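You operate a simulated robot arm through the tools that you are given. There is no shell and no other tool.

You run a simulated robot arm. Do the job below in one go: nothing can be reset, and whatever is moved stays where it is left.

Task
Bleed the fuel, then set the stop lever to run.
Fine: fuel tap open, bleed knob open, prime till the sight glass clears, knob shut. Where these are worked on the way, their far stop is far enough and under half their travel is too little: bleed knob.

Only the result counts: the job must be done as asked and must still hold three seconds after the hand-in. Knocking over, shifting, dropping, spilling or breaking anything else fails it.

Robot
A 7-joint arm with a fingered hand, fixed in place. Base frame: the origin is at the foot of the arm, x ahead of it, y to its left, z up. Readings come in mm, degrees, newtons and seconds.
Its first joint turns from -69.0 to 172.0 degrees. Payload 5 kg.
Tool frame: the origin (TCP) lies between the finger pads and is the grasp point; the fingertips stand 32 mm ahead of it; z points along the fingers, y is the line along which they close. The gripper opens to 160 mm. The gripper's body begins 89 mm behind the TCP. The gripper is a hand of 3 fingers: y runs from the thumb to the fingers, the wrist lies at [0, 0, -252] in the tool frame, and closing takes about 1.5 s.
Orientation is that of the tool frame in the base frame, as [roll, pitch, yaw] about the fixed x, y, z axes, in that order (R = Rz(yaw) Ry(pitch) Rx(roll)). With the fingers straight down and closing along the base's y, the tool's x points along the base's -x, its y along +y and its z along -z.

Tools
- The arm moves only by the tool drive_tool. Its argument "targets" is a list of rows, each a list of 7 numbers: the turn, a rotation vector about the tool's x, y, z in degrees, then the shift along the tool's x, y, z in mm, then the finger opening in mm, from 0 to 160. In form: [[ax, ay, az, x, y, z, fingers], ...]. A call has 1 to 20 rows; each row shifts and turns the commanded pose from where the row before left it, along the tool's axes as they then stand. A row lasts 0.2 s, in which the tool goes at most 50 mm and 8.6 degrees; a call with a longer step from one row to the next is refused whole, and so is a gripper value outside its range. A pose out of reach is approached as far as the arm can. The call stops where the force on the tool passes 90 N (or 10 N more than at its start, if that is more) or the arm is blocked; 0.2 s more then pass. Each finger travels about 108 mm/s and halts on what it meets, pressing with about 28 N; the grip force reading is that of the motor and also rises with nothing between the fingers. The clock runs only during rows and for 0.2 s after the last one: add rows that do not move to give the fingers time. It gives the time, the measured TCP pose, the force on the tool (base axes), the opening and the grip force at its end, in the units of the frame above (readings bear some noise), with the torque about the TCP (base axes, N m) and any sound that the robot's microphone picked up, and new pictures: "show" is both (left out), scene, wrist or none.
- Cameras (640 x 400 px; columns grow to the right, rows downward): "scene" is fixed at [222.7, 648.3, 1664.7]; the picture's right is [-0.80, -0.60, 0.00], its down [-0.33, 0.44, -0.84] and it looks along [0.50, -0.67, -0.55] (base axes); focal length 299 px, centre (320, 200). "wrist" rides on the gripper at [65, -4, -116] in the tool frame; the picture's right is [0.06, 1.00, 0.00], its down [-0.87, 0.06, -0.49] and it looks along [-0.49, 0.03, 0.87] (tool axes); focal length 261 px, centre (320, 200). There is no depth. A picture from a camera that has moved, and an enlarged one, comes with that camera's place and axes in the base frame and with its lens. The place of the scene camera against the robot may be out by one fixed shift of up to 18 mm in any direction.
- slide_trunk(by): slides the trunk up (or, below 0, down) by that many mm; the arm rides with it, the base frame stays. It gives what a move gives, with no picture.
- hand_shape(shape): the hand has 3 fingers and takes this shape, open, in about a second: jaw (thumb against the fingers, like two jaws); tri (thumb and two fingers); tip (a fingertip pinch); poke (one finger out to press); point (the index stretched); flat (the hand flat); cup (the hand cupped); fist (a fist). The gripper value then closes the fingers along that shape, each until it touches; the sizes above hold for jaw. It gives what a move gives, with no picture.
- zoom(camera, box): a new picture of the part [left, top, right, bottom] of that camera's present view, enlarged. No time passes.
- job_done(): hands the job in; it is judged then, once.

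Nothing tells you positions but the pictures and the camera data. Unless the task says otherwise, let go and move clear before handing in.

The tools are called after "Call:" as name(argument=value, ...) on one line, values as JSON. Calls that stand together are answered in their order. drive_tool: Moves the arm, as the interface text tells. Its arguments: {"type":"object","properties":{"targets":{"type":"array"},"show":{"type":"string","enum":["both","scene","wrist","none"]}},"required":["targets"]} The other tools are called the same way: slide_trunk (by) slides the trunk up or down; hand_shape (shape) gives the hand a shape; zoom (camera, box) takes an enlarged picture of a part of a camera's view; job_done () hands the job in.

At the start:

```text
clock: 0.0
tcp_pos: [475.8, -65.5, 1420.6]
orientation: [179.9, -0.1, -180.0]
ft_force: [0.9, -0.1, 1.2]
wrist_torque: [0.0, 0.0, 0.0]
finger_gap: 159.9
finger_force: 0.1
shape: jaw
trunk travel left (down, up): [-625.0, 315.0]
```

scene: 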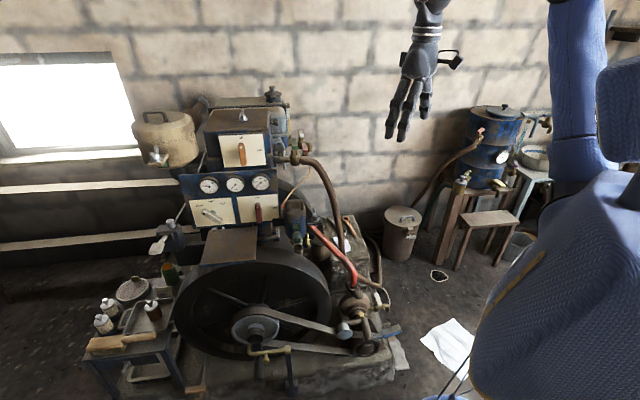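
wrist: 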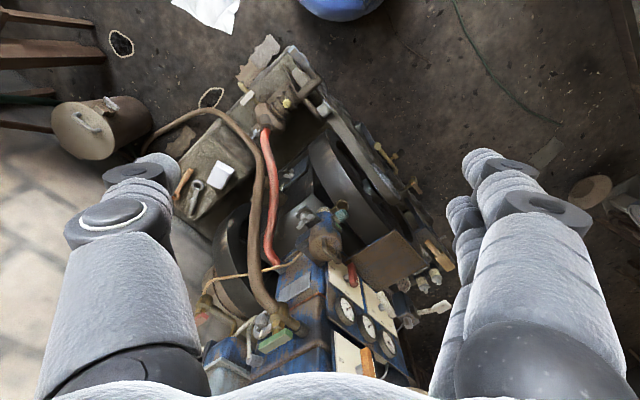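

I see an engine with a panel of gauges, levers and a fuel tank to the left. I'll zoom in on the engine to find the fuel tap, bleed knob, priming device, sight glass and stop lever.

Call:
zoom(camera="scene", box=[130, 80, 290, 180])

Call:
zoom(camera="scene", box=[170, 160, 330, 260])

Call:
zoom(camera="scene", box=[260, 180, 420, 280])

Call:
zoom(camera="scene", box=[220, 270, 420, 395])

Call:
zoom(camera="wrist", box=[200, 200, 460, 400])

```text
4.00 times, centred on (210, 130) of scene
camera zoom: at [222.7, 648.3, 1664.7], right [-0.8, -0.6, 0.0], down [-0.33, 0.44, -0.84], along [0.5, -0.67, -0.55], focal length 1197 px, centre (760, 480)
```

zoom: 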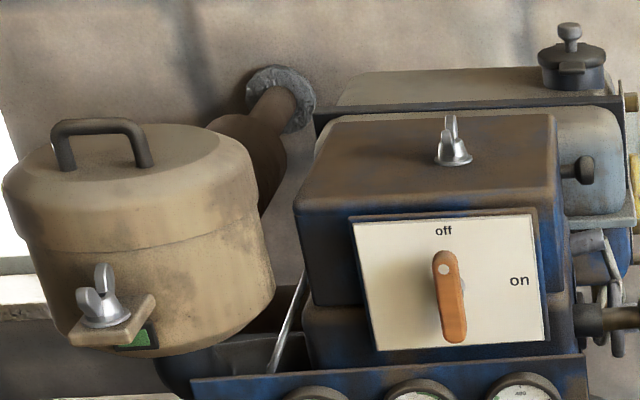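

```text
4.00 times, centred on (250, 210) of scene
camera zoom: at [222.7, 648.3, 1664.7], right [-0.8, -0.6, 0.0], down [-0.33, 0.44, -0.84], along [0.5, -0.67, -0.55], focal length 1197 px, centre (600, 160)
```

zoom: 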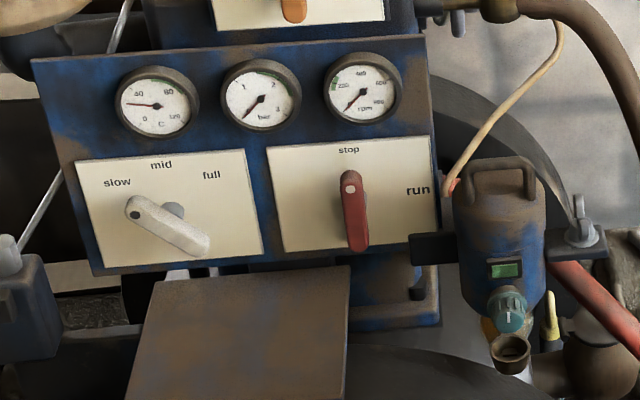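

```text
4.00 times, centred on (340, 230) of scene
camera zoom: at [222.7, 648.3, 1664.7], right [-0.8, -0.6, 0.0], down [-0.33, 0.44, -0.84], along [0.5, -0.67, -0.55], focal length 1197 px, centre (240, 80)
```

zoom: 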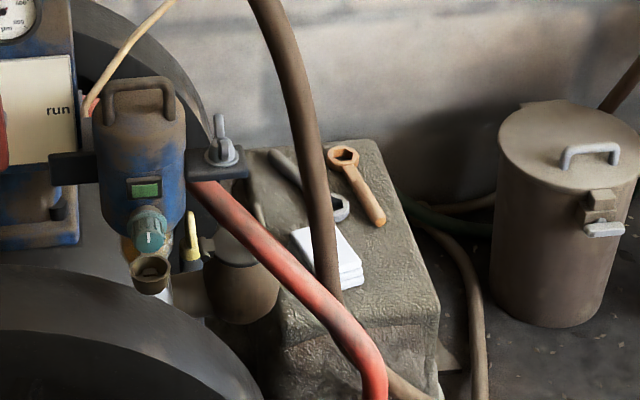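

```text
3.20 times, centred on (320, 332) of scene
camera zoom: at [222.7, 648.3, 1664.7], right [-0.8, -0.6, 0.0], down [-0.33, 0.44, -0.84], along [0.5, -0.67, -0.55], focal length 958 px, centre (320, -224)
```

zoom: 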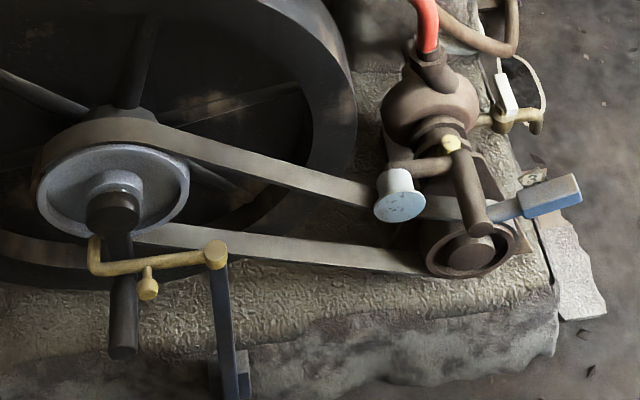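

```text
2.00 times, centred on (330, 300) of wrist
camera zoom: at [409.9, -68.9, 1537.3], right [-0.06, 1.0, 0.0], down [0.87, 0.05, 0.49], along [0.49, 0.03, -0.87], focal length 521 px, centre (300, 0)
```

zoom: 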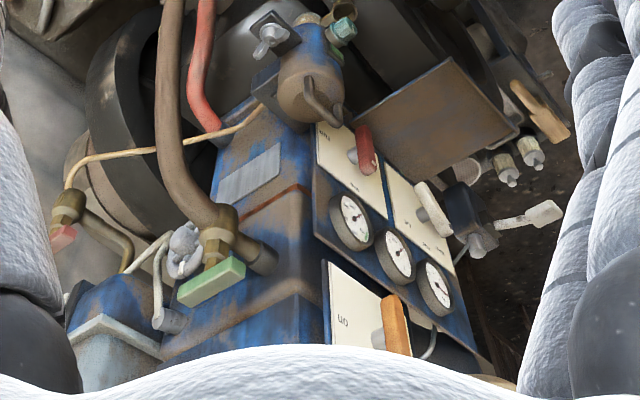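

The filter with sight glass, teal bleed knob and spout sits to the right of the run/stop panel; a thin pale line runs to it from a fitting further back. I'll zoom in on details to identify the fuel tap and primer.

Call:
zoom(camera="scene", box=[260, 90, 340, 140])

Call:
zoom(camera="scene", box=[250, 130, 330, 180])

Call:
zoom(camera="scene", box=[270, 195, 350, 245])

Call:
zoom(camera="scene", box=[270, 225, 350, 275])

Call:
zoom(camera="wrist", box=[190, 270, 310, 370])

Call:
zoom(camera="wrist", box=[290, 180, 410, 280])

Call:
zoom(camera="wrist", box=[360, 190, 480, 340])

Call:
zoom(camera="scene", box=[80, 220, 240, 340])

Call:
zoom(camera="scene", box=[410, 90, 570, 190])

```text
8.00 times, centred on (300, 115) of scene
camera zoom: at [222.7, 648.3, 1664.7], right [-0.8, -0.6, 0.0], down [-0.33, 0.44, -0.84], along [0.5, -0.67, -0.55], focal length 2394 px, centre (480, 880)
```

zoom: 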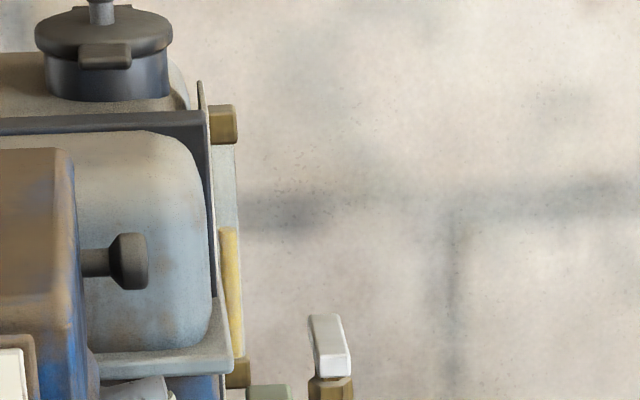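

```text
8.00 times, centred on (290, 155) of scene
camera zoom: at [222.7, 648.3, 1664.7], right [-0.8, -0.6, 0.0], down [-0.33, 0.44, -0.84], along [0.5, -0.67, -0.55], focal length 2394 px, centre (560, 560)
```

zoom: 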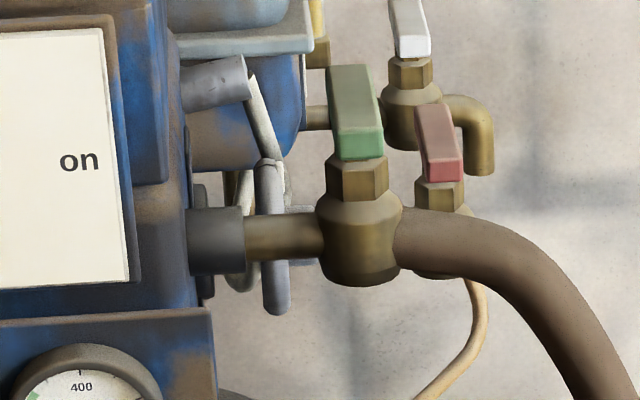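

```text
8.00 times, centred on (310, 220) of scene
camera zoom: at [222.7, 648.3, 1664.7], right [-0.8, -0.6, 0.0], down [-0.33, 0.44, -0.84], along [0.5, -0.67, -0.55], focal length 2394 px, centre (400, 40)
```

zoom: 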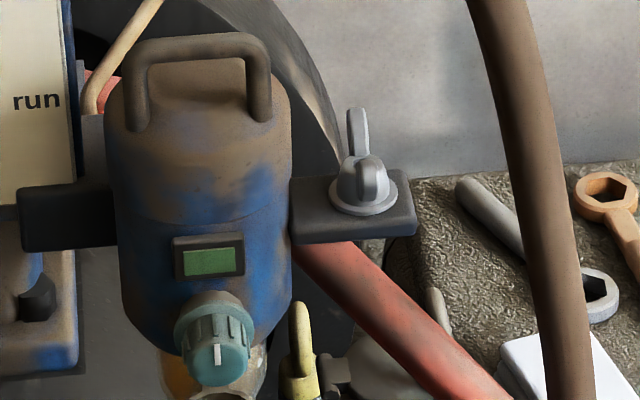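

```text
8.00 times, centred on (310, 250) of scene
camera zoom: at [222.7, 648.3, 1664.7], right [-0.8, -0.6, 0.0], down [-0.33, 0.44, -0.84], along [0.5, -0.67, -0.55], focal length 2394 px, centre (400, -200)
```

zoom: 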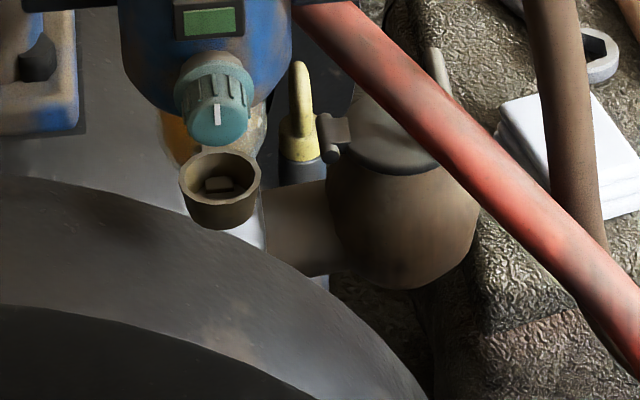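

```text
4.00 times, centred on (250, 320) of wrist
camera zoom: at [409.9, -68.9, 1537.3], right [-0.06, 1.0, 0.0], down [0.87, 0.05, 0.49], along [0.49, 0.03, -0.87], focal length 1043 px, centre (600, -280)
```

zoom: 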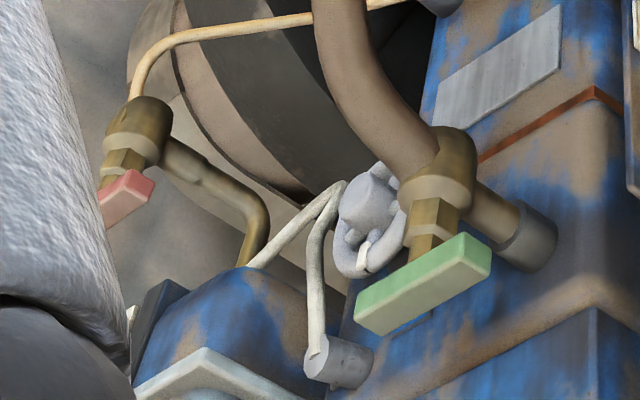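

```text
4.00 times, centred on (350, 230) of wrist
camera zoom: at [409.9, -68.9, 1537.3], right [-0.06, 1.0, 0.0], down [0.87, 0.05, 0.49], along [0.49, 0.03, -0.87], focal length 1043 px, centre (200, 80)
```

zoom: 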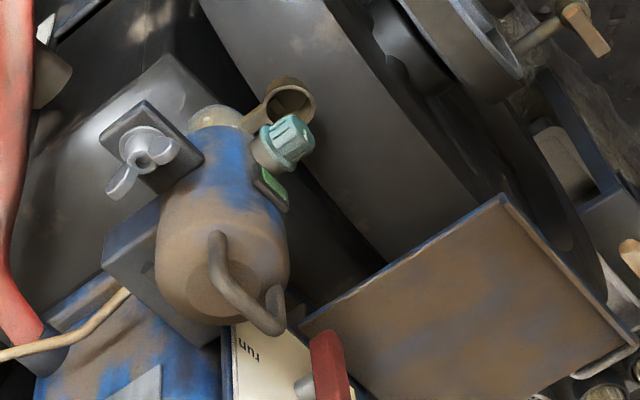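

```text
2.67 times, centred on (420, 265) of wrist
camera zoom: at [409.9, -68.9, 1537.3], right [-0.06, 1.0, 0.0], down [0.87, 0.05, 0.49], along [0.49, 0.03, -0.87], focal length 695 px, centre (53, 27)
```

zoom: 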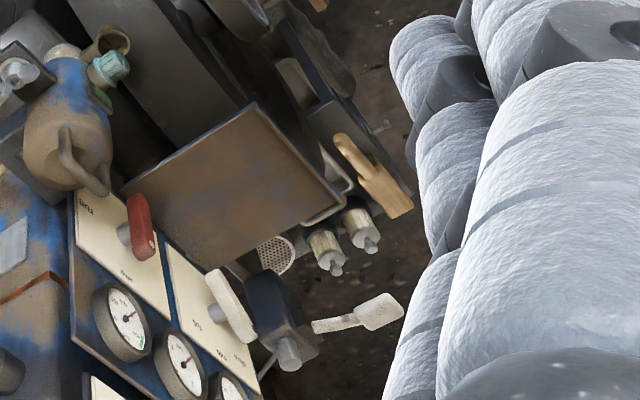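

```text
3.33 times, centred on (160, 280) of scene
camera zoom: at [222.7, 648.3, 1664.7], right [-0.8, -0.6, 0.0], down [-0.33, 0.44, -0.84], along [0.5, -0.67, -0.55], focal length 998 px, centre (853, -67)
```

zoom: 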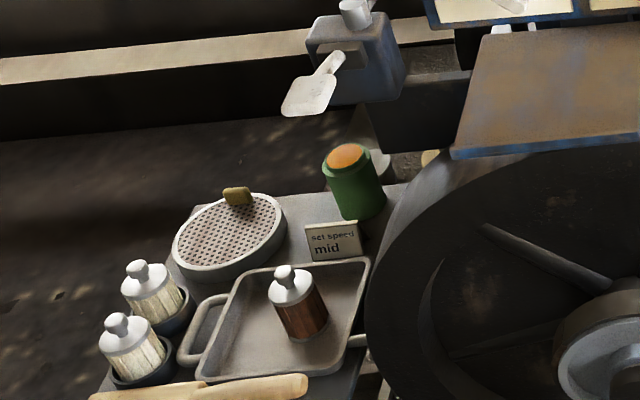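

```text
4.00 times, centred on (490, 140) of scene
camera zoom: at [222.7, 648.3, 1664.7], right [-0.8, -0.6, 0.0], down [-0.33, 0.44, -0.84], along [0.5, -0.67, -0.55], focal length 1197 px, centre (-360, 440)
```

zoom: 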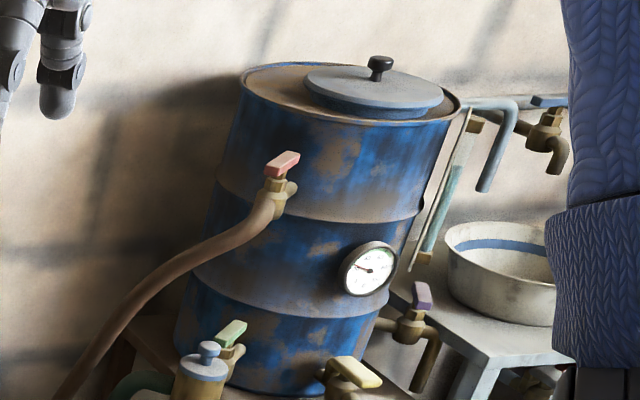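

The layout is becoming clear: knob near (803, 15, 925), stop lever near (951, 56, 1000) on a panel facing (-1,1), a red fuel tap near (1058, -353, 1090) at the start of the fuel line, and a paddle-type hand primer near (1114, 373, 965). I'll turn the hand about its axis so the wrist camera comes on top, then look closer.

Call:
drive_tool(targets=[[0, 0, 8.5, 0, 0, 0, 160], [0, 0, 8.5, 0, 0, 0, 160], [0, 0, 8.5, 0, 0, 0, 160], [0, 0, 8.5, 0, 0, 0, 160], [0, 0, 8.5, 0, 0, 0, 160], [0, 0, 8.5, 0, 0, 0, 160], [0, 0, 8.5, 0, 0, 0, 160], [0, 0, 8.5, 0, 0, 0, 160], [0, 0, 8.5, 0, 0, 0, 160], [0, 0, 8.5, 0, 0, 0, 160]])

```text
clock: 2.2
tcp_pos: [475.3, -67.6, 1420.6]
orientation: [-180.0, -0.1, 95.0]
ft_force: [-0.1, -0.4, 0.4]
wrist_torque: [0.0, 0.01, -0.02]
finger_gap: 159.7
finger_force: 0.0
shape: jaw
trunk travel left (down, up): [-625.0, 315.0]
camera wrist: at [465.6, -0.3, 1537.8], right [0.99, 0.15, 0.0], down [0.13, -0.86, 0.49], along [0.07, -0.48, -0.87], focal length 261 px, centre (320, 200)
```

scene: 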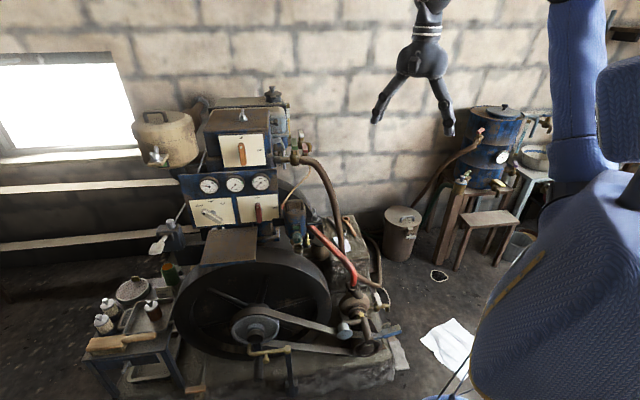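
wrist: 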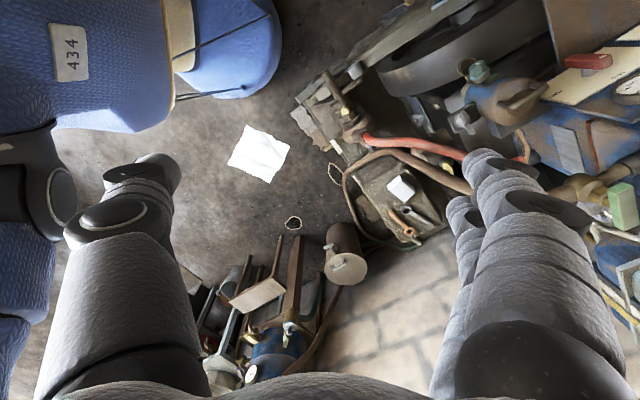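

The turn works as expected. I'll continue so that the tool's x faces the engine panel direction, then pitch up.

Call:
drive_tool(targets=[[0, 0, 8.5, 0, 0, 0, 160], [0, 0, 8.5, 0, 0, 0, 160], [0, 0, 8.5, 0, 0, 0, 160], [0, 0, 8.5, 0, 0, 0, 160], [0, 0, 8.5, 0, 0, 0, 160], [0, 0, 8.5, 0, 0, 0, 160], [0, 0, 8.5, 0, 0, 0, 160], [0, 0, 8.5, 0, 0, 0, 160], [0, 0, 8.5, 0, 0, 0, 160], [0, 0, 8.5, 0, 0, 0, 160], [0, 0, 8.5, 0, 0, 0, 160], [0, 0, 8.5, 0, 0, 0, 160], [0, 0, 8.5, 0, 0, 0, 160], [0, 0, 8.5, 0, 0, 0, 160]], show="scene")

```text
clock: 5.2
tcp_pos: [474.9, -67.5, 1422.3]
orientation: [180.0, -0.1, 89.3]
ft_force: [0.1, -0.9, 0.3]
wrist_torque: [0.01, 0.05, -0.01]
finger_gap: 160.0
finger_force: 0.1
shape: jaw
out of reach, approached as far as the arm can: row 2, 3, 4, 5, 6, 7, 8, 9, 10, 11, 12, 13, 14
trunk travel left (down, up): [-625.0, 315.0]
```

scene: 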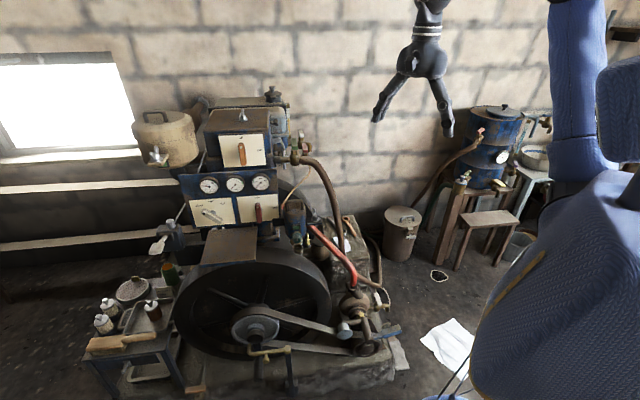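

The wrist limits that way at yaw 89. I'll turn back the other way and see how far it goes.

Call:
drive_tool(targets=[[0, 0, -8.5, 0, 0, 0, 160], [0, 0, -8.5, 0, 0, 0, 160], [0, 0, -8.5, 0, 0, 0, 160], [0, 0, -8.5, 0, 0, 0, 160], [0, 0, -8.5, 0, 0, 0, 160], [0, 0, -8.5, 0, 0, 0, 160], [0, 0, -8.5, 0, 0, 0, 160], [0, 0, -8.5, 0, 0, 0, 160], [0, 0, -8.5, 0, 0, 0, 160], [0, 0, -8.5, 0, 0, 0, 160], [0, 0, -8.5, 0, 0, 0, 160], [0, 0, -8.5, 0, 0, 0, 160], [0, 0, -8.5, 0, 0, 0, 160], [0, 0, -8.5, 0, 0, 0, 160], [0, 0, -8.5, 0, 0, 0, 160], [0, 0, -8.5, 0, 0, 0, 160], [0, 0, -8.5, 0, 0, 0, 160], [0, 0, -8.5, 0, 0, 0, 160], [0, 0, -8.5, 0, 0, 0, 160], [0, 0, -8.5, 0, 0, 0, 160]], show="none")

```text
clock: 9.4
tcp_pos: [475.2, -66.7, 1421.3]
orientation: [-180.0, 0.2, -100.5]
ft_force: [0.3, 0.6, -0.6]
wrist_torque: [-0.01, 0.0, 0.01]
finger_gap: 159.8
finger_force: 0.0
shape: jaw
trunk travel left (down, up): [-625.0, 315.0]
```

The commanded pose restarts from the measured one, and this way is free so far. Continue to yaw about -45.

Call:
drive_tool(targets=[[0, 0, -8.5, 0, 0, 0, 160], [0, 0, -8.5, 0, 0, 0, 160], [0, 0, -8.5, 0, 0, 0, 160], [0, 0, -8.5, 0, 0, 0, 160], [0, 0, -8.5, 0, 0, 0, 160], [0, 0, -8.5, 0, 0, 0, 160], [0, 0, -4.5, 0, 0, 0, 160]])

```text
clock: 11.0
tcp_pos: [474.4, -66.8, 1420.9]
orientation: [-179.9, 0.0, -45.0]
ft_force: [0.5, 0.0, -0.7]
wrist_torque: [0.02, 0.0, 0.01]
finger_gap: 159.8
finger_force: 0.1
shape: jaw
trunk travel left (down, up): [-625.0, 315.0]
camera wrist: at [524.1, -107.8, 1536.9], right [-0.66, -0.75, 0.0], down [-0.65, 0.58, 0.49], along [-0.37, 0.33, -0.87], focal length 261 px, centre (320, 200)
```

scene: 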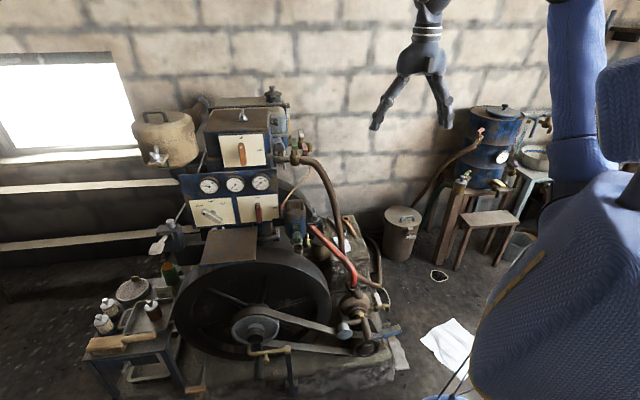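
wrist: 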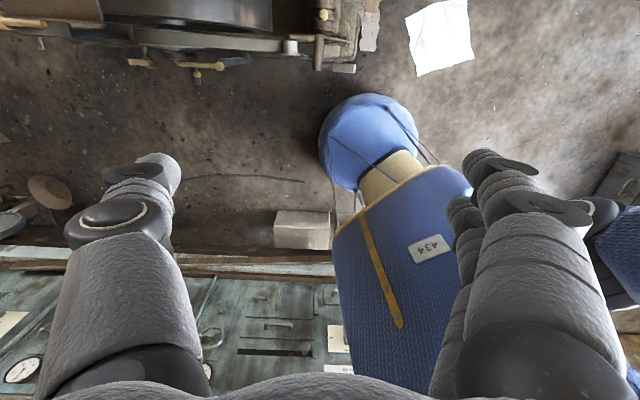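

Now pitch the hand up toward the engine panel, roughly about the wrist.

Call:
drive_tool(targets=[[0, 8.5, 0, 30, 0, 0, 160], [0, 8.5, 0, 30, 0, 5, 160], [0, 8.5, 0, 25, 0, 10, 160], [0, 8.5, 0, 20, 0, 10, 160], [0, 8.5, 0, 20, 0, 10, 160], [0, 8.5, 0, 20, 0, 10, 160], [0, 8.5, 0, 20, 0, 10, 160]])

```text
clock: 12.6
tcp_pos: [619.7, -183.8, 1415.8]
orientation: [-179.9, -59.6, -45.2]
ft_force: [0.8, 0.4, -0.6]
wrist_torque: [0.0, 0.03, -0.03]
finger_gap: 159.6
finger_force: 0.0
shape: jaw
out of reach, approached as far as the arm can: row 5, 6, 7
trunk travel left (down, up): [-625.0, 315.0]
camera wrist: at [575.5, -132.0, 1530.1], right [-0.68, -0.73, 0.05], down [-0.65, 0.57, -0.5], along [0.33, -0.38, -0.86], focal length 261 px, centre (320, 200)
```

scene: 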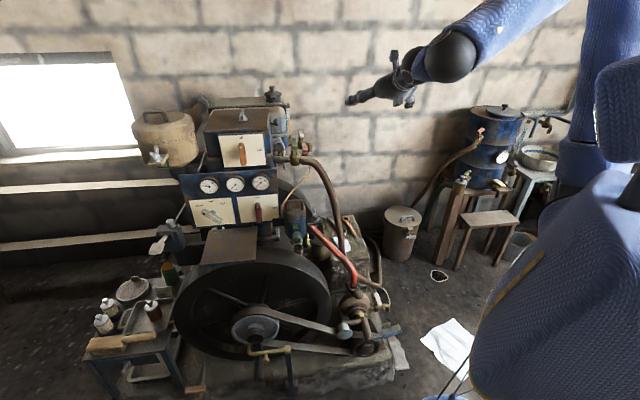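
wrist: 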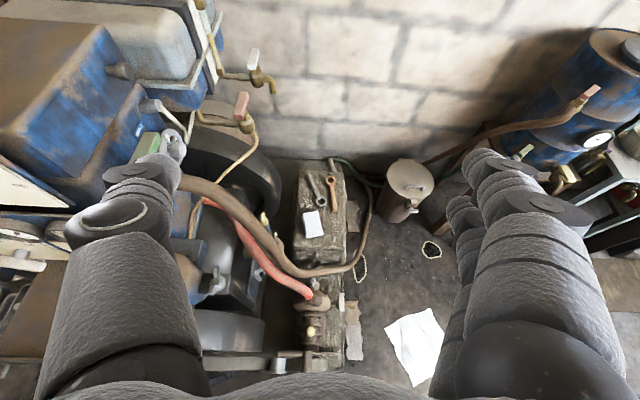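

A useful upright view. I'll zoom on the taps and fuel lines.

Call:
zoom(camera="wrist", box=[180, 20, 300, 95])

Call:
zoom(camera="wrist", box=[200, 80, 280, 130])

Call:
zoom(camera="wrist", box=[160, 120, 360, 245])

Call:
zoom(camera="wrist", box=[160, 230, 360, 385])

```text
5.33 times, centred on (240, 58) of wrist
camera zoom: at [575.5, -132.0, 1530.1], right [-0.68, -0.73, 0.05], down [-0.65, 0.57, -0.5], along [0.33, -0.38, -0.86], focal length 1390 px, centre (747, 960)
```

zoom: 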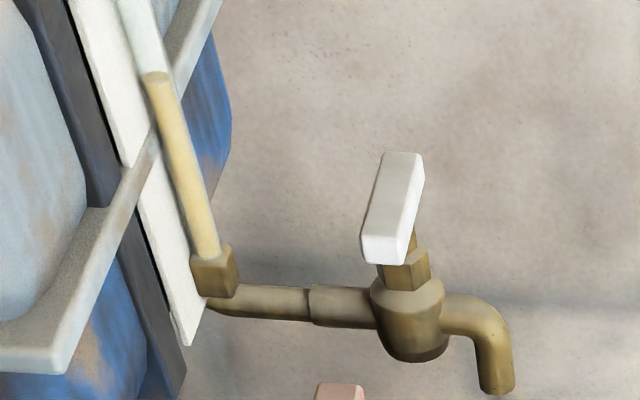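

```text
8.00 times, centred on (240, 105) of wrist
camera zoom: at [575.5, -132.0, 1530.1], right [-0.68, -0.73, 0.05], down [-0.65, 0.57, -0.5], along [0.33, -0.38, -0.86], focal length 2085 px, centre (960, 960)
```

zoom: 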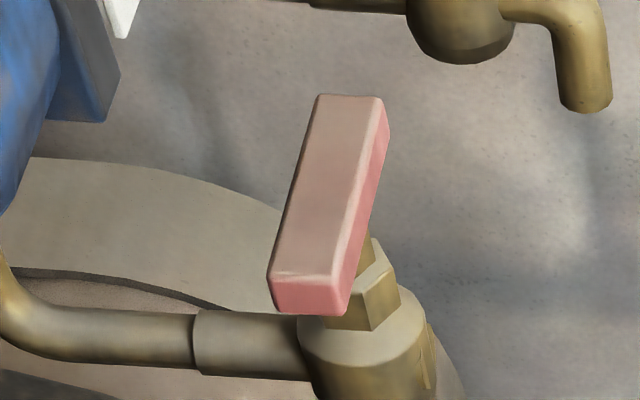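

```text
3.20 times, centred on (260, 182) of wrist
camera zoom: at [575.5, -132.0, 1530.1], right [-0.68, -0.73, 0.05], down [-0.65, 0.57, -0.5], along [0.33, -0.38, -0.86], focal length 834 px, centre (512, 256)
```

zoom: 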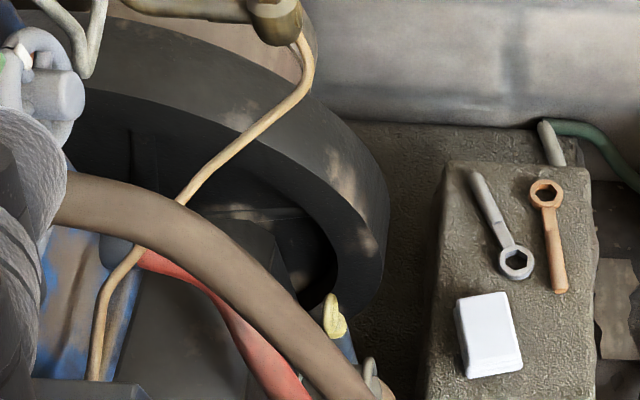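

```text
2.58 times, centred on (260, 308) of wrist
camera zoom: at [575.5, -132.0, 1530.1], right [-0.68, -0.73, 0.05], down [-0.65, 0.57, -0.5], along [0.33, -0.38, -0.86], focal length 673 px, centre (475, -77)
```

zoom: 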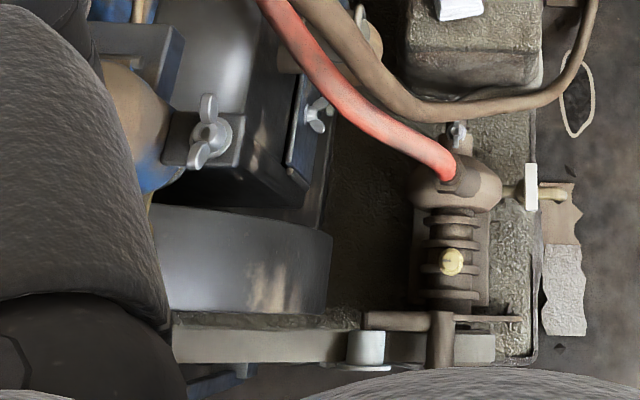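

The red-handled tap at the tank outlet feeds the thin fuel line to the filter and its bar lies across its pipe (closed). Next I lower the trunk somewhat and swing the hand left to inspect the paddle (likely the hand primer) and the filter.

Call:
slide_trunk(by=-200)

Call:
drive_tool(targets=[[0, 0, 0, 0, 40, 0, 160], [0, 0, 0, 0, -40, -20, 160], [0, 0, 0, 0, -40, -20, 160], [0, 0, 0, 0, -40, -20, 160], [0, 0, 0, 0, -40, -20, 160], [0, 0, 0, 0, -40, 0, 160], [0, 0, 0, 0, -40, 0, 160], [0, 0, 0, 0, -40, 0, 160]])

```text
clock: 14.8
tcp_pos: [619.6, -185.2, 1213.7]
orientation: [-179.9, -59.4, -45.4]
ft_force: [-0.3, 0.4, 0.1]
wrist_torque: [-0.01, 0.01, 0.0]
finger_gap: 159.8
finger_force: 0.1
shape: jaw
trunk travel left (down, up): [-425.0, 515.0]
```

```text
clock: 16.6
tcp_pos: [760.2, 36.1, 1238.3]
orientation: [-179.9, -59.4, -45.1]
ft_force: [-0.3, -0.3, -0.2]
wrist_torque: [-0.05, -0.03, -0.08]
finger_gap: 159.8
finger_force: 0.1
shape: jaw
out of reach, approached as far as the arm can: row 1
trunk travel left (down, up): [-425.0, 515.0]
camera wrist: at [715.2, 88.6, 1352.5], right [-0.68, -0.73, 0.05], down [-0.65, 0.57, -0.5], along [0.33, -0.38, -0.87], focal length 261 px, centre (320, 200)
```

scene: 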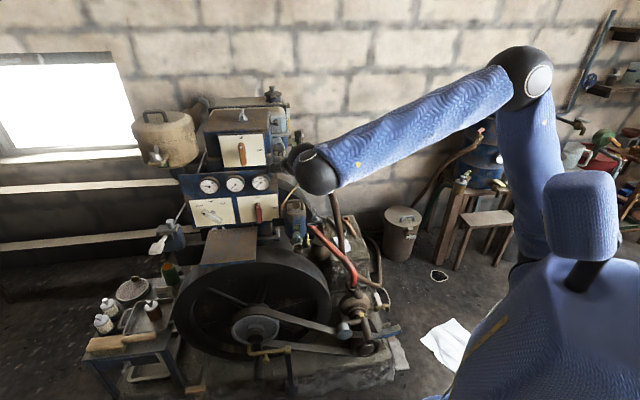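
wrist: 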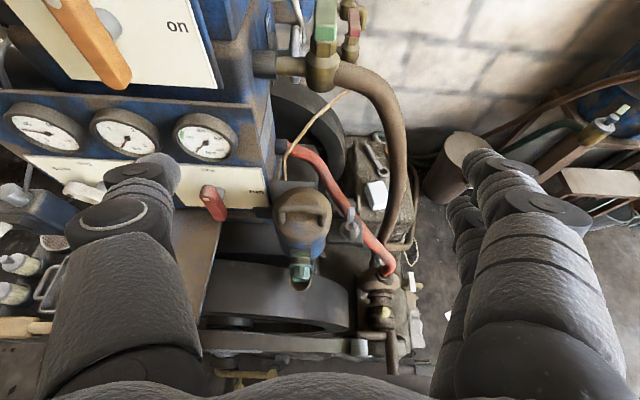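

Great view of panel, filter and knob. Zooming in on these.

Call:
zoom(camera="wrist", box=[240, 170, 360, 300])

Call:
zoom(camera="wrist", box=[0, 140, 100, 240])

Call:
zoom(camera="wrist", box=[250, 0, 400, 100])

Call:
zoom(camera="wrist", box=[160, 140, 300, 230])

```text
3.08 times, centred on (300, 235) of wrist
camera zoom: at [715.2, 88.6, 1352.5], right [-0.68, -0.73, 0.05], down [-0.65, 0.57, -0.5], along [0.33, -0.38, -0.87], focal length 802 px, centre (382, 92)
```

zoom: 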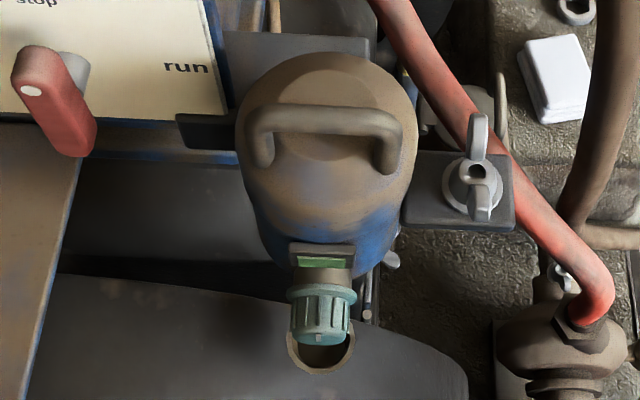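

```text
4.00 times, centred on (50, 190) of wrist
camera zoom: at [715.2, 88.6, 1352.5], right [-0.68, -0.73, 0.05], down [-0.65, 0.57, -0.5], along [0.33, -0.38, -0.87], focal length 1043 px, centre (1400, 240)
```

zoom: 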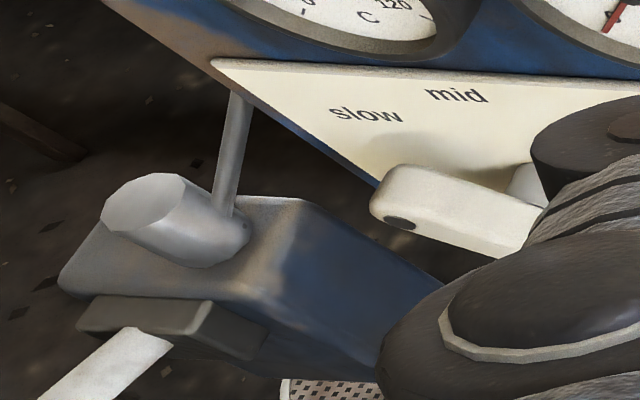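

```text
4.00 times, centred on (325, 50) of wrist
camera zoom: at [715.2, 88.6, 1352.5], right [-0.68, -0.73, 0.05], down [-0.65, 0.57, -0.5], along [0.33, -0.38, -0.87], focal length 1043 px, centre (300, 800)
```

zoom: 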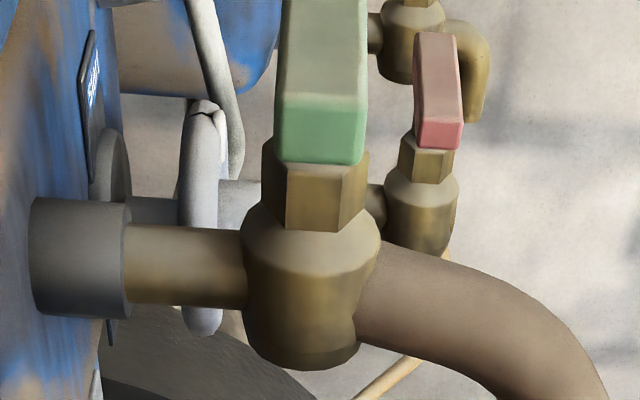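

```text
4.44 times, centred on (230, 185) of wrist
camera zoom: at [715.2, 88.6, 1352.5], right [-0.68, -0.73, 0.05], down [-0.65, 0.57, -0.5], along [0.33, -0.38, -0.87], focal length 1158 px, centre (720, 267)
```

zoom: 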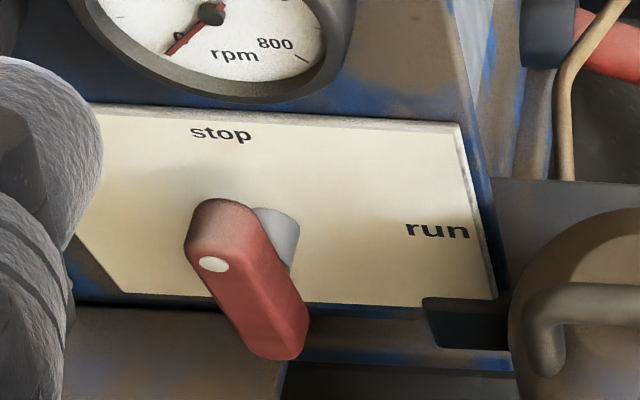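

The filter, knob and stop lever are clear. Now I back off a bit and turn the hand toward the primer paddle on the left to inspect it.

Call:
drive_tool(targets=[[0, 0, 0, 0, -14, -39, 160], [0, 0, 0, 0, -14, -39, 160], [0, 0, 0, 0, -14, -39, 160], [7.33, 0, -4.3, 0, 0, 0, 160], [7.33, 0, -4.3, 0, 0, 0, 160], [7.33, 0, -4.3, 0, 0, 0, 160], [7.33, 0, -4.3, 0, 0, 0, 160], [7.33, 0, -4.3, 0, 0, 0, 160], [7.33, 0, -4.3, 0, 0, 0, 160], [7.33, 0, -4.3, 0, 0, 0, 160], [7.33, 0, -4.3, 0, 0, 0, 160]])

```text
clock: 17.4
tcp_pos: [741.9, 54.7, 1334.7]
orientation: [-170.5, -51.0, -54.9]
ft_force: [0.3, -0.7, -0.3]
wrist_torque: [-0.02, 0.03, -0.05]
finger_gap: 160.0
finger_force: 0.0
shape: jaw
trunk travel left (down, up): [-425.0, 515.0]
stopped in row 4: the arm was blocked; the commanded pose is now the measured one
camera wrist: at [701.7, 87.1, 1457.9], right [-0.71, -0.7, -0.05], down [-0.64, 0.67, -0.38], along [0.3, -0.23, -0.93], focal length 261 px, centre (320, 200)
```

scene: 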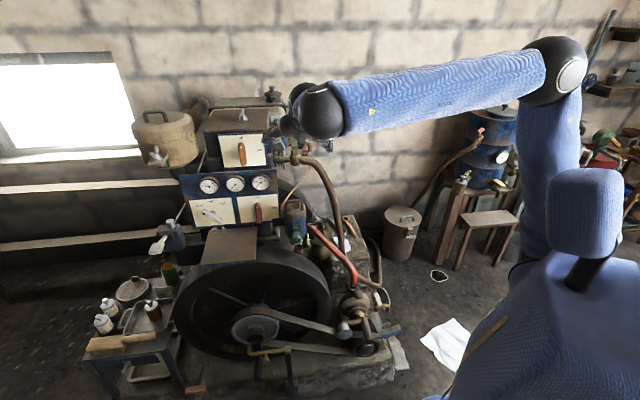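
wrist: 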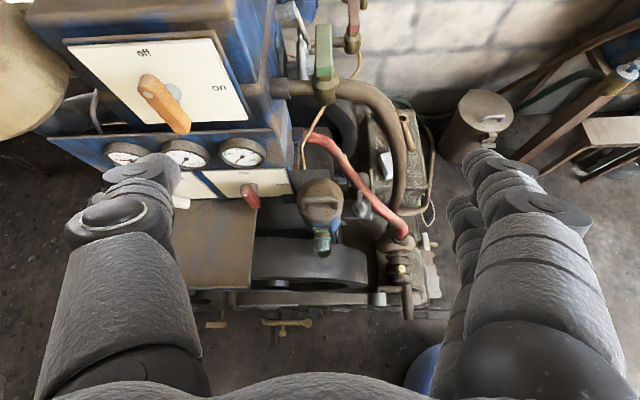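

The wrist seems near a joint limit in that direction. I'll roll the hand back about its axis to free the wrist, then yaw left again.

Call:
drive_tool(targets=[[0, 0, 8.5, 0, 0, 0, 160], [0, 0, 8.5, 0, 0, 0, 160], [0, 0, 8.5, 0, 0, 0, 160], [0, 0, 8.5, 0, 0, 0, 160], [0, 0, 8.5, 0, 0, 0, 160], [0, 0, 8.5, 0, 0, 0, 160], [0, 0, 8.5, 0, 0, 0, 160], [0, 0, 8.5, 0, 0, 0, 160], [0, 0, 8.5, 0, 0, 0, 160], [0, 0, 8.5, 0, 0, 0, 160]])

```text
clock: 19.6
tcp_pos: [740.6, 55.4, 1336.3]
orientation: [-128.3, 2.1, -134.4]
ft_force: [0.2, 0.1, 0.3]
wrist_torque: [0.01, 0.02, 0.0]
finger_gap: 159.6
finger_force: 0.1
shape: jaw
trunk travel left (down, up): [-425.0, 515.0]
camera wrist: at [628.9, 70.3, 1410.1], right [-0.46, 0.41, -0.79], down [0.3, 0.91, 0.3], along [0.83, -0.1, -0.54], focal length 261 px, centre (320, 200)
```

scene: 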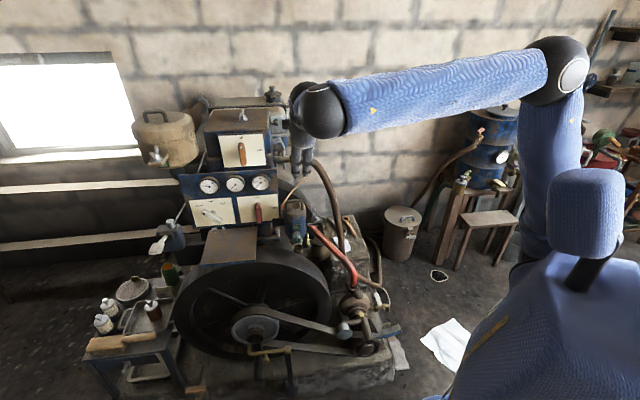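
wrist: 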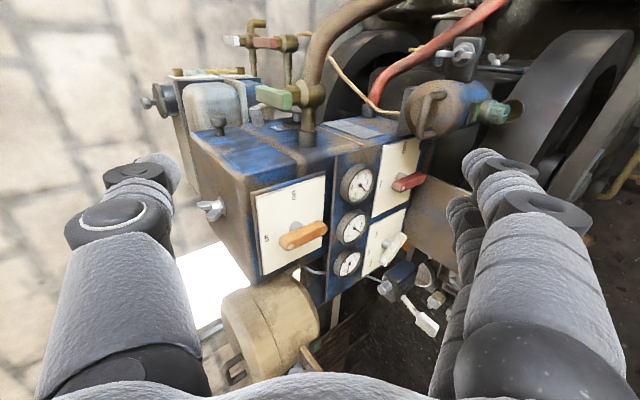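

Excellent, sideways view of everything. Zoom in on the primer and others.

Call:
zoom(camera="wrist", box=[350, 230, 470, 350])

Call:
zoom(camera="wrist", box=[220, 10, 330, 110])

Call:
zoom(camera="wrist", box=[390, 60, 530, 160])

Call:
zoom(camera="wrist", box=[330, 130, 450, 280])

```text
3.33 times, centred on (410, 290) of wrist
camera zoom: at [628.9, 70.3, 1410.1], right [-0.46, 0.41, -0.79], down [0.3, 0.91, 0.3], along [0.83, -0.1, -0.54], focal length 869 px, centre (20, -100)
```

zoom: 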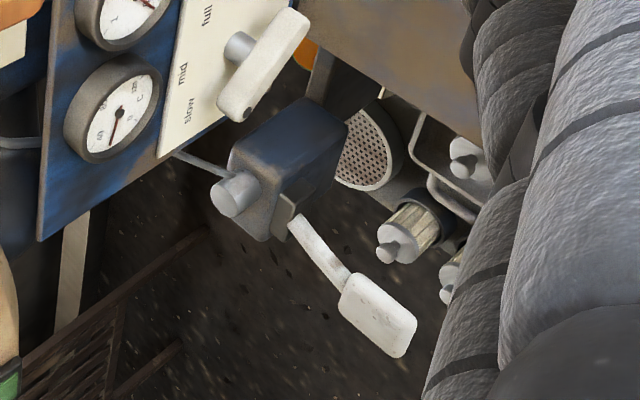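

```text
4.00 times, centred on (275, 60) of wrist
camera zoom: at [628.9, 70.3, 1410.1], right [-0.46, 0.41, -0.79], down [0.3, 0.91, 0.3], along [0.83, -0.1, -0.54], focal length 1043 px, centre (500, 760)
```

zoom: 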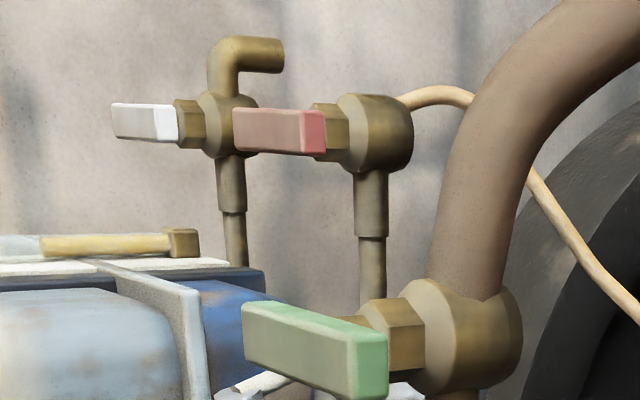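

```text
4.00 times, centred on (460, 110) of wrist
camera zoom: at [628.9, 70.3, 1410.1], right [-0.46, 0.41, -0.79], down [0.3, 0.91, 0.3], along [0.83, -0.1, -0.54], focal length 1043 px, centre (-240, 560)
```

zoom: 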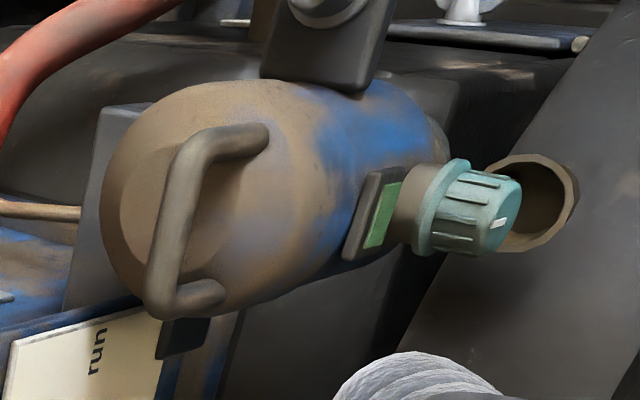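

```text
2.67 times, centred on (390, 205) of wrist
camera zoom: at [628.9, 70.3, 1410.1], right [-0.46, 0.41, -0.79], down [0.3, 0.91, 0.3], along [0.83, -0.1, -0.54], focal length 695 px, centre (133, 187)
```

zoom: 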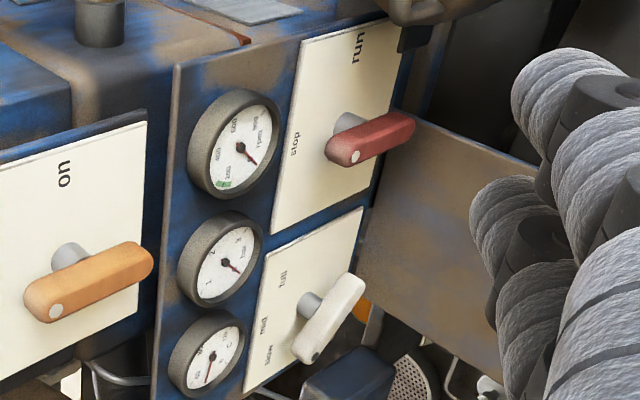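

The paddle-and-box on the left is the hand primer (paddle near (1105, 375, 974)); the red tap is near (1063, -357, 1088). First the fuel tap: I'll move the hand over toward it with a downward tilt and take a closer look.

Call:
drive_tool(targets=[[0, 0, 0, 22.4, -18.3, 33, 160], [0, 0, 0, 22.4, -18.3, 33, 160], [0, 0, 0, 22.4, -18.3, 33, 160], [0, 0, 0, 22.4, -18.3, 33, 160], [0, 0, 0, 22.4, -18.3, 33, 160], [0, 0, 0, 22.4, -18.3, 33, 160], [0, 0, 0, 22.4, -18.3, 33, 160], [0, 0, 0, 22.4, -18.3, 33, 160], [-0.3, -6.67, -5.26, 0, 0, 0, 160], [-0.3, -6.67, -5.26, 0, 0, 0, 160], [-0.3, -6.67, -5.26, 0, 0, 0, 160]])

```text
clock: 22.0
tcp_pos: [828.4, -279.8, 1282.4]
orientation: [-127.9, 2.0, -108.8]
ft_force: [-0.2, -0.2, 0.3]
wrist_torque: [0.04, 0.01, 0.01]
finger_gap: 160.0
finger_force: 0.0
shape: jaw
trunk travel left (down, up): [-425.0, 515.0]
camera wrist: at [723.0, -312.2, 1355.6], right [-0.59, 0.16, -0.79], down [-0.12, 0.95, 0.29], along [0.8, 0.27, -0.54], focal length 261 px, centre (320, 200)
```

scene: 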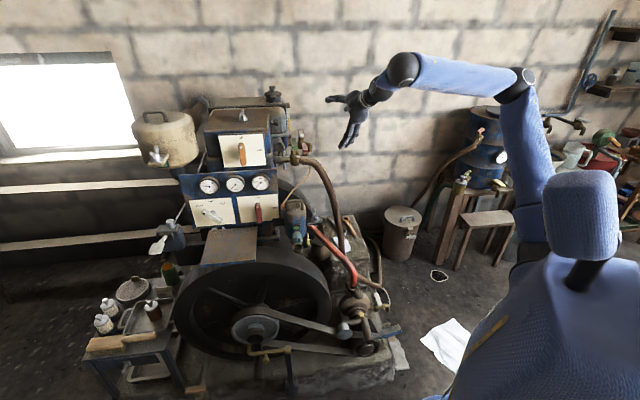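
wrist: 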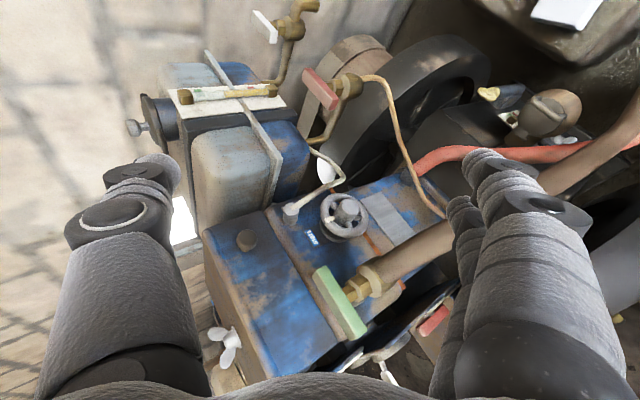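

Good clear view of the red tap and its pipe. I'll zoom in for accurate positions.

Call:
zoom(camera="wrist", box=[280, 40, 400, 115])

Call:
zoom(camera="wrist", box=[270, 130, 430, 230])

```text
5.33 times, centred on (340, 78) of wrist
camera zoom: at [723.0, -312.2, 1355.6], right [-0.59, 0.16, -0.79], down [-0.12, 0.95, 0.29], along [0.8, 0.27, -0.54], focal length 1390 px, centre (213, 853)
```

zoom: 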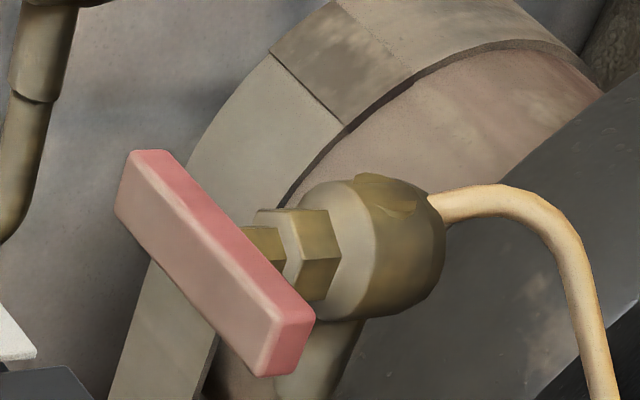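

```text
4.00 times, centred on (350, 180) of wrist
camera zoom: at [723.0, -312.2, 1355.6], right [-0.59, 0.16, -0.79], down [-0.12, 0.95, 0.29], along [0.8, 0.27, -0.54], focal length 1043 px, centre (200, 280)
```

zoom: 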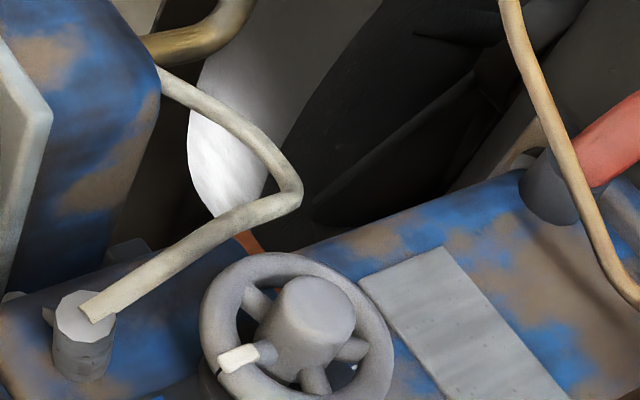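

The bar is centred near (1067, -366, 1088), about 80 mm long, lying across the pipe. I'll shape the hand to one pressing finger and see how it looks.

Call:
hand_shape(shape="poke")

Call:
drive_tool(targets=[[0, 0, 0, 0, 0, 0, 160], [0, 0, 0, 0, 0, 0, 160]])

```text
clock: 22.9
tcp_pos: [827.0, -276.9, 1283.0]
orientation: [-127.9, 1.9, -108.8]
ft_force: [-0.4, -0.2, -0.7]
wrist_torque: [0.01, -0.01, -0.02]
finger_gap: 0.0
finger_force: 0.1
shape: poke
trunk travel left (down, up): [-425.0, 515.0]
```

```text
clock: 23.5
tcp_pos: [828.9, -277.3, 1283.2]
orientation: [-128.0, 1.9, -108.7]
ft_force: [-0.7, -0.4, 0.4]
wrist_torque: [-0.01, 0.01, 0.01]
finger_gap: 0.0
finger_force: 0.1
shape: poke
trunk travel left (down, up): [-425.0, 515.0]
camera wrist: at [722.5, -310.5, 1356.2], right [-0.59, 0.16, -0.79], down [-0.12, 0.95, 0.29], along [0.8, 0.27, -0.54], focal length 261 px, centre (320, 200)
```

scene: 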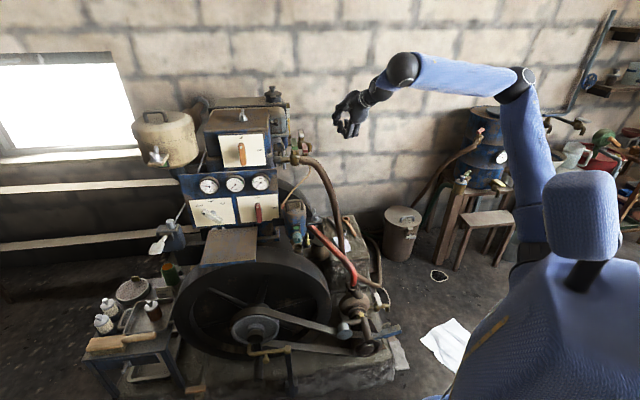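
wrist: 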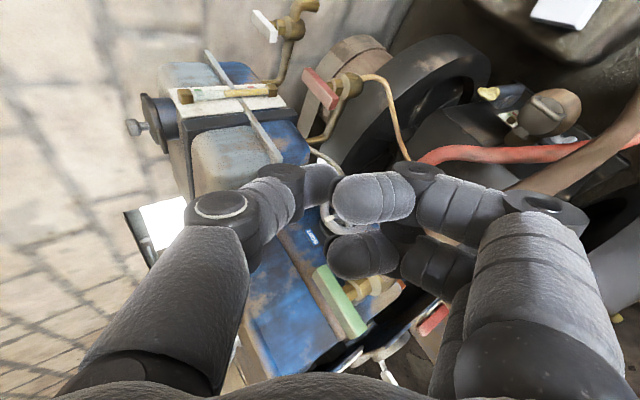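

The poke shape looks compact; zoom to see which finger sticks out.

Call:
zoom(camera="wrist", box=[180, 120, 500, 320])

Call:
zoom(camera="scene", box=[310, 70, 420, 140])

```text
2.00 times, centred on (340, 220) of wrist
camera zoom: at [722.5, -310.5, 1356.2], right [-0.59, 0.16, -0.79], down [-0.12, 0.95, 0.29], along [0.8, 0.27, -0.54], focal length 521 px, centre (280, 160)
```

zoom: 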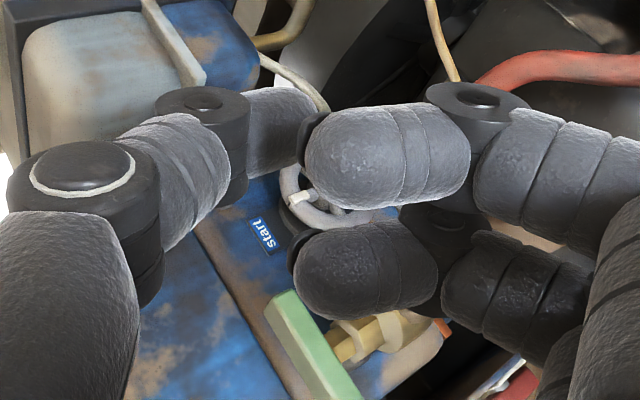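

```text
5.71 times, centred on (365, 105) of scene
camera zoom: at [222.7, 648.3, 1664.7], right [-0.8, -0.6, 0.0], down [-0.33, 0.44, -0.84], along [0.5, -0.67, -0.55], focal length 1710 px, centre (63, 743)
```

zoom: 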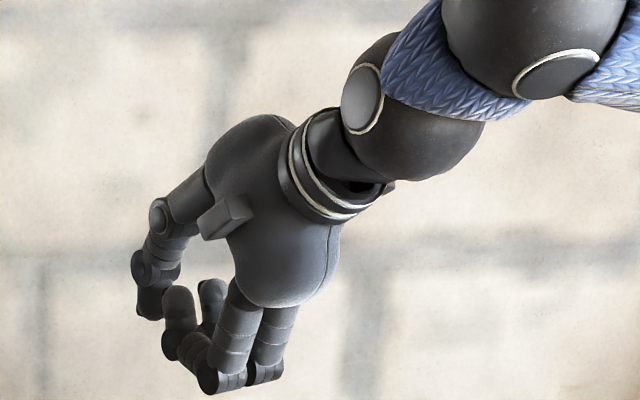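

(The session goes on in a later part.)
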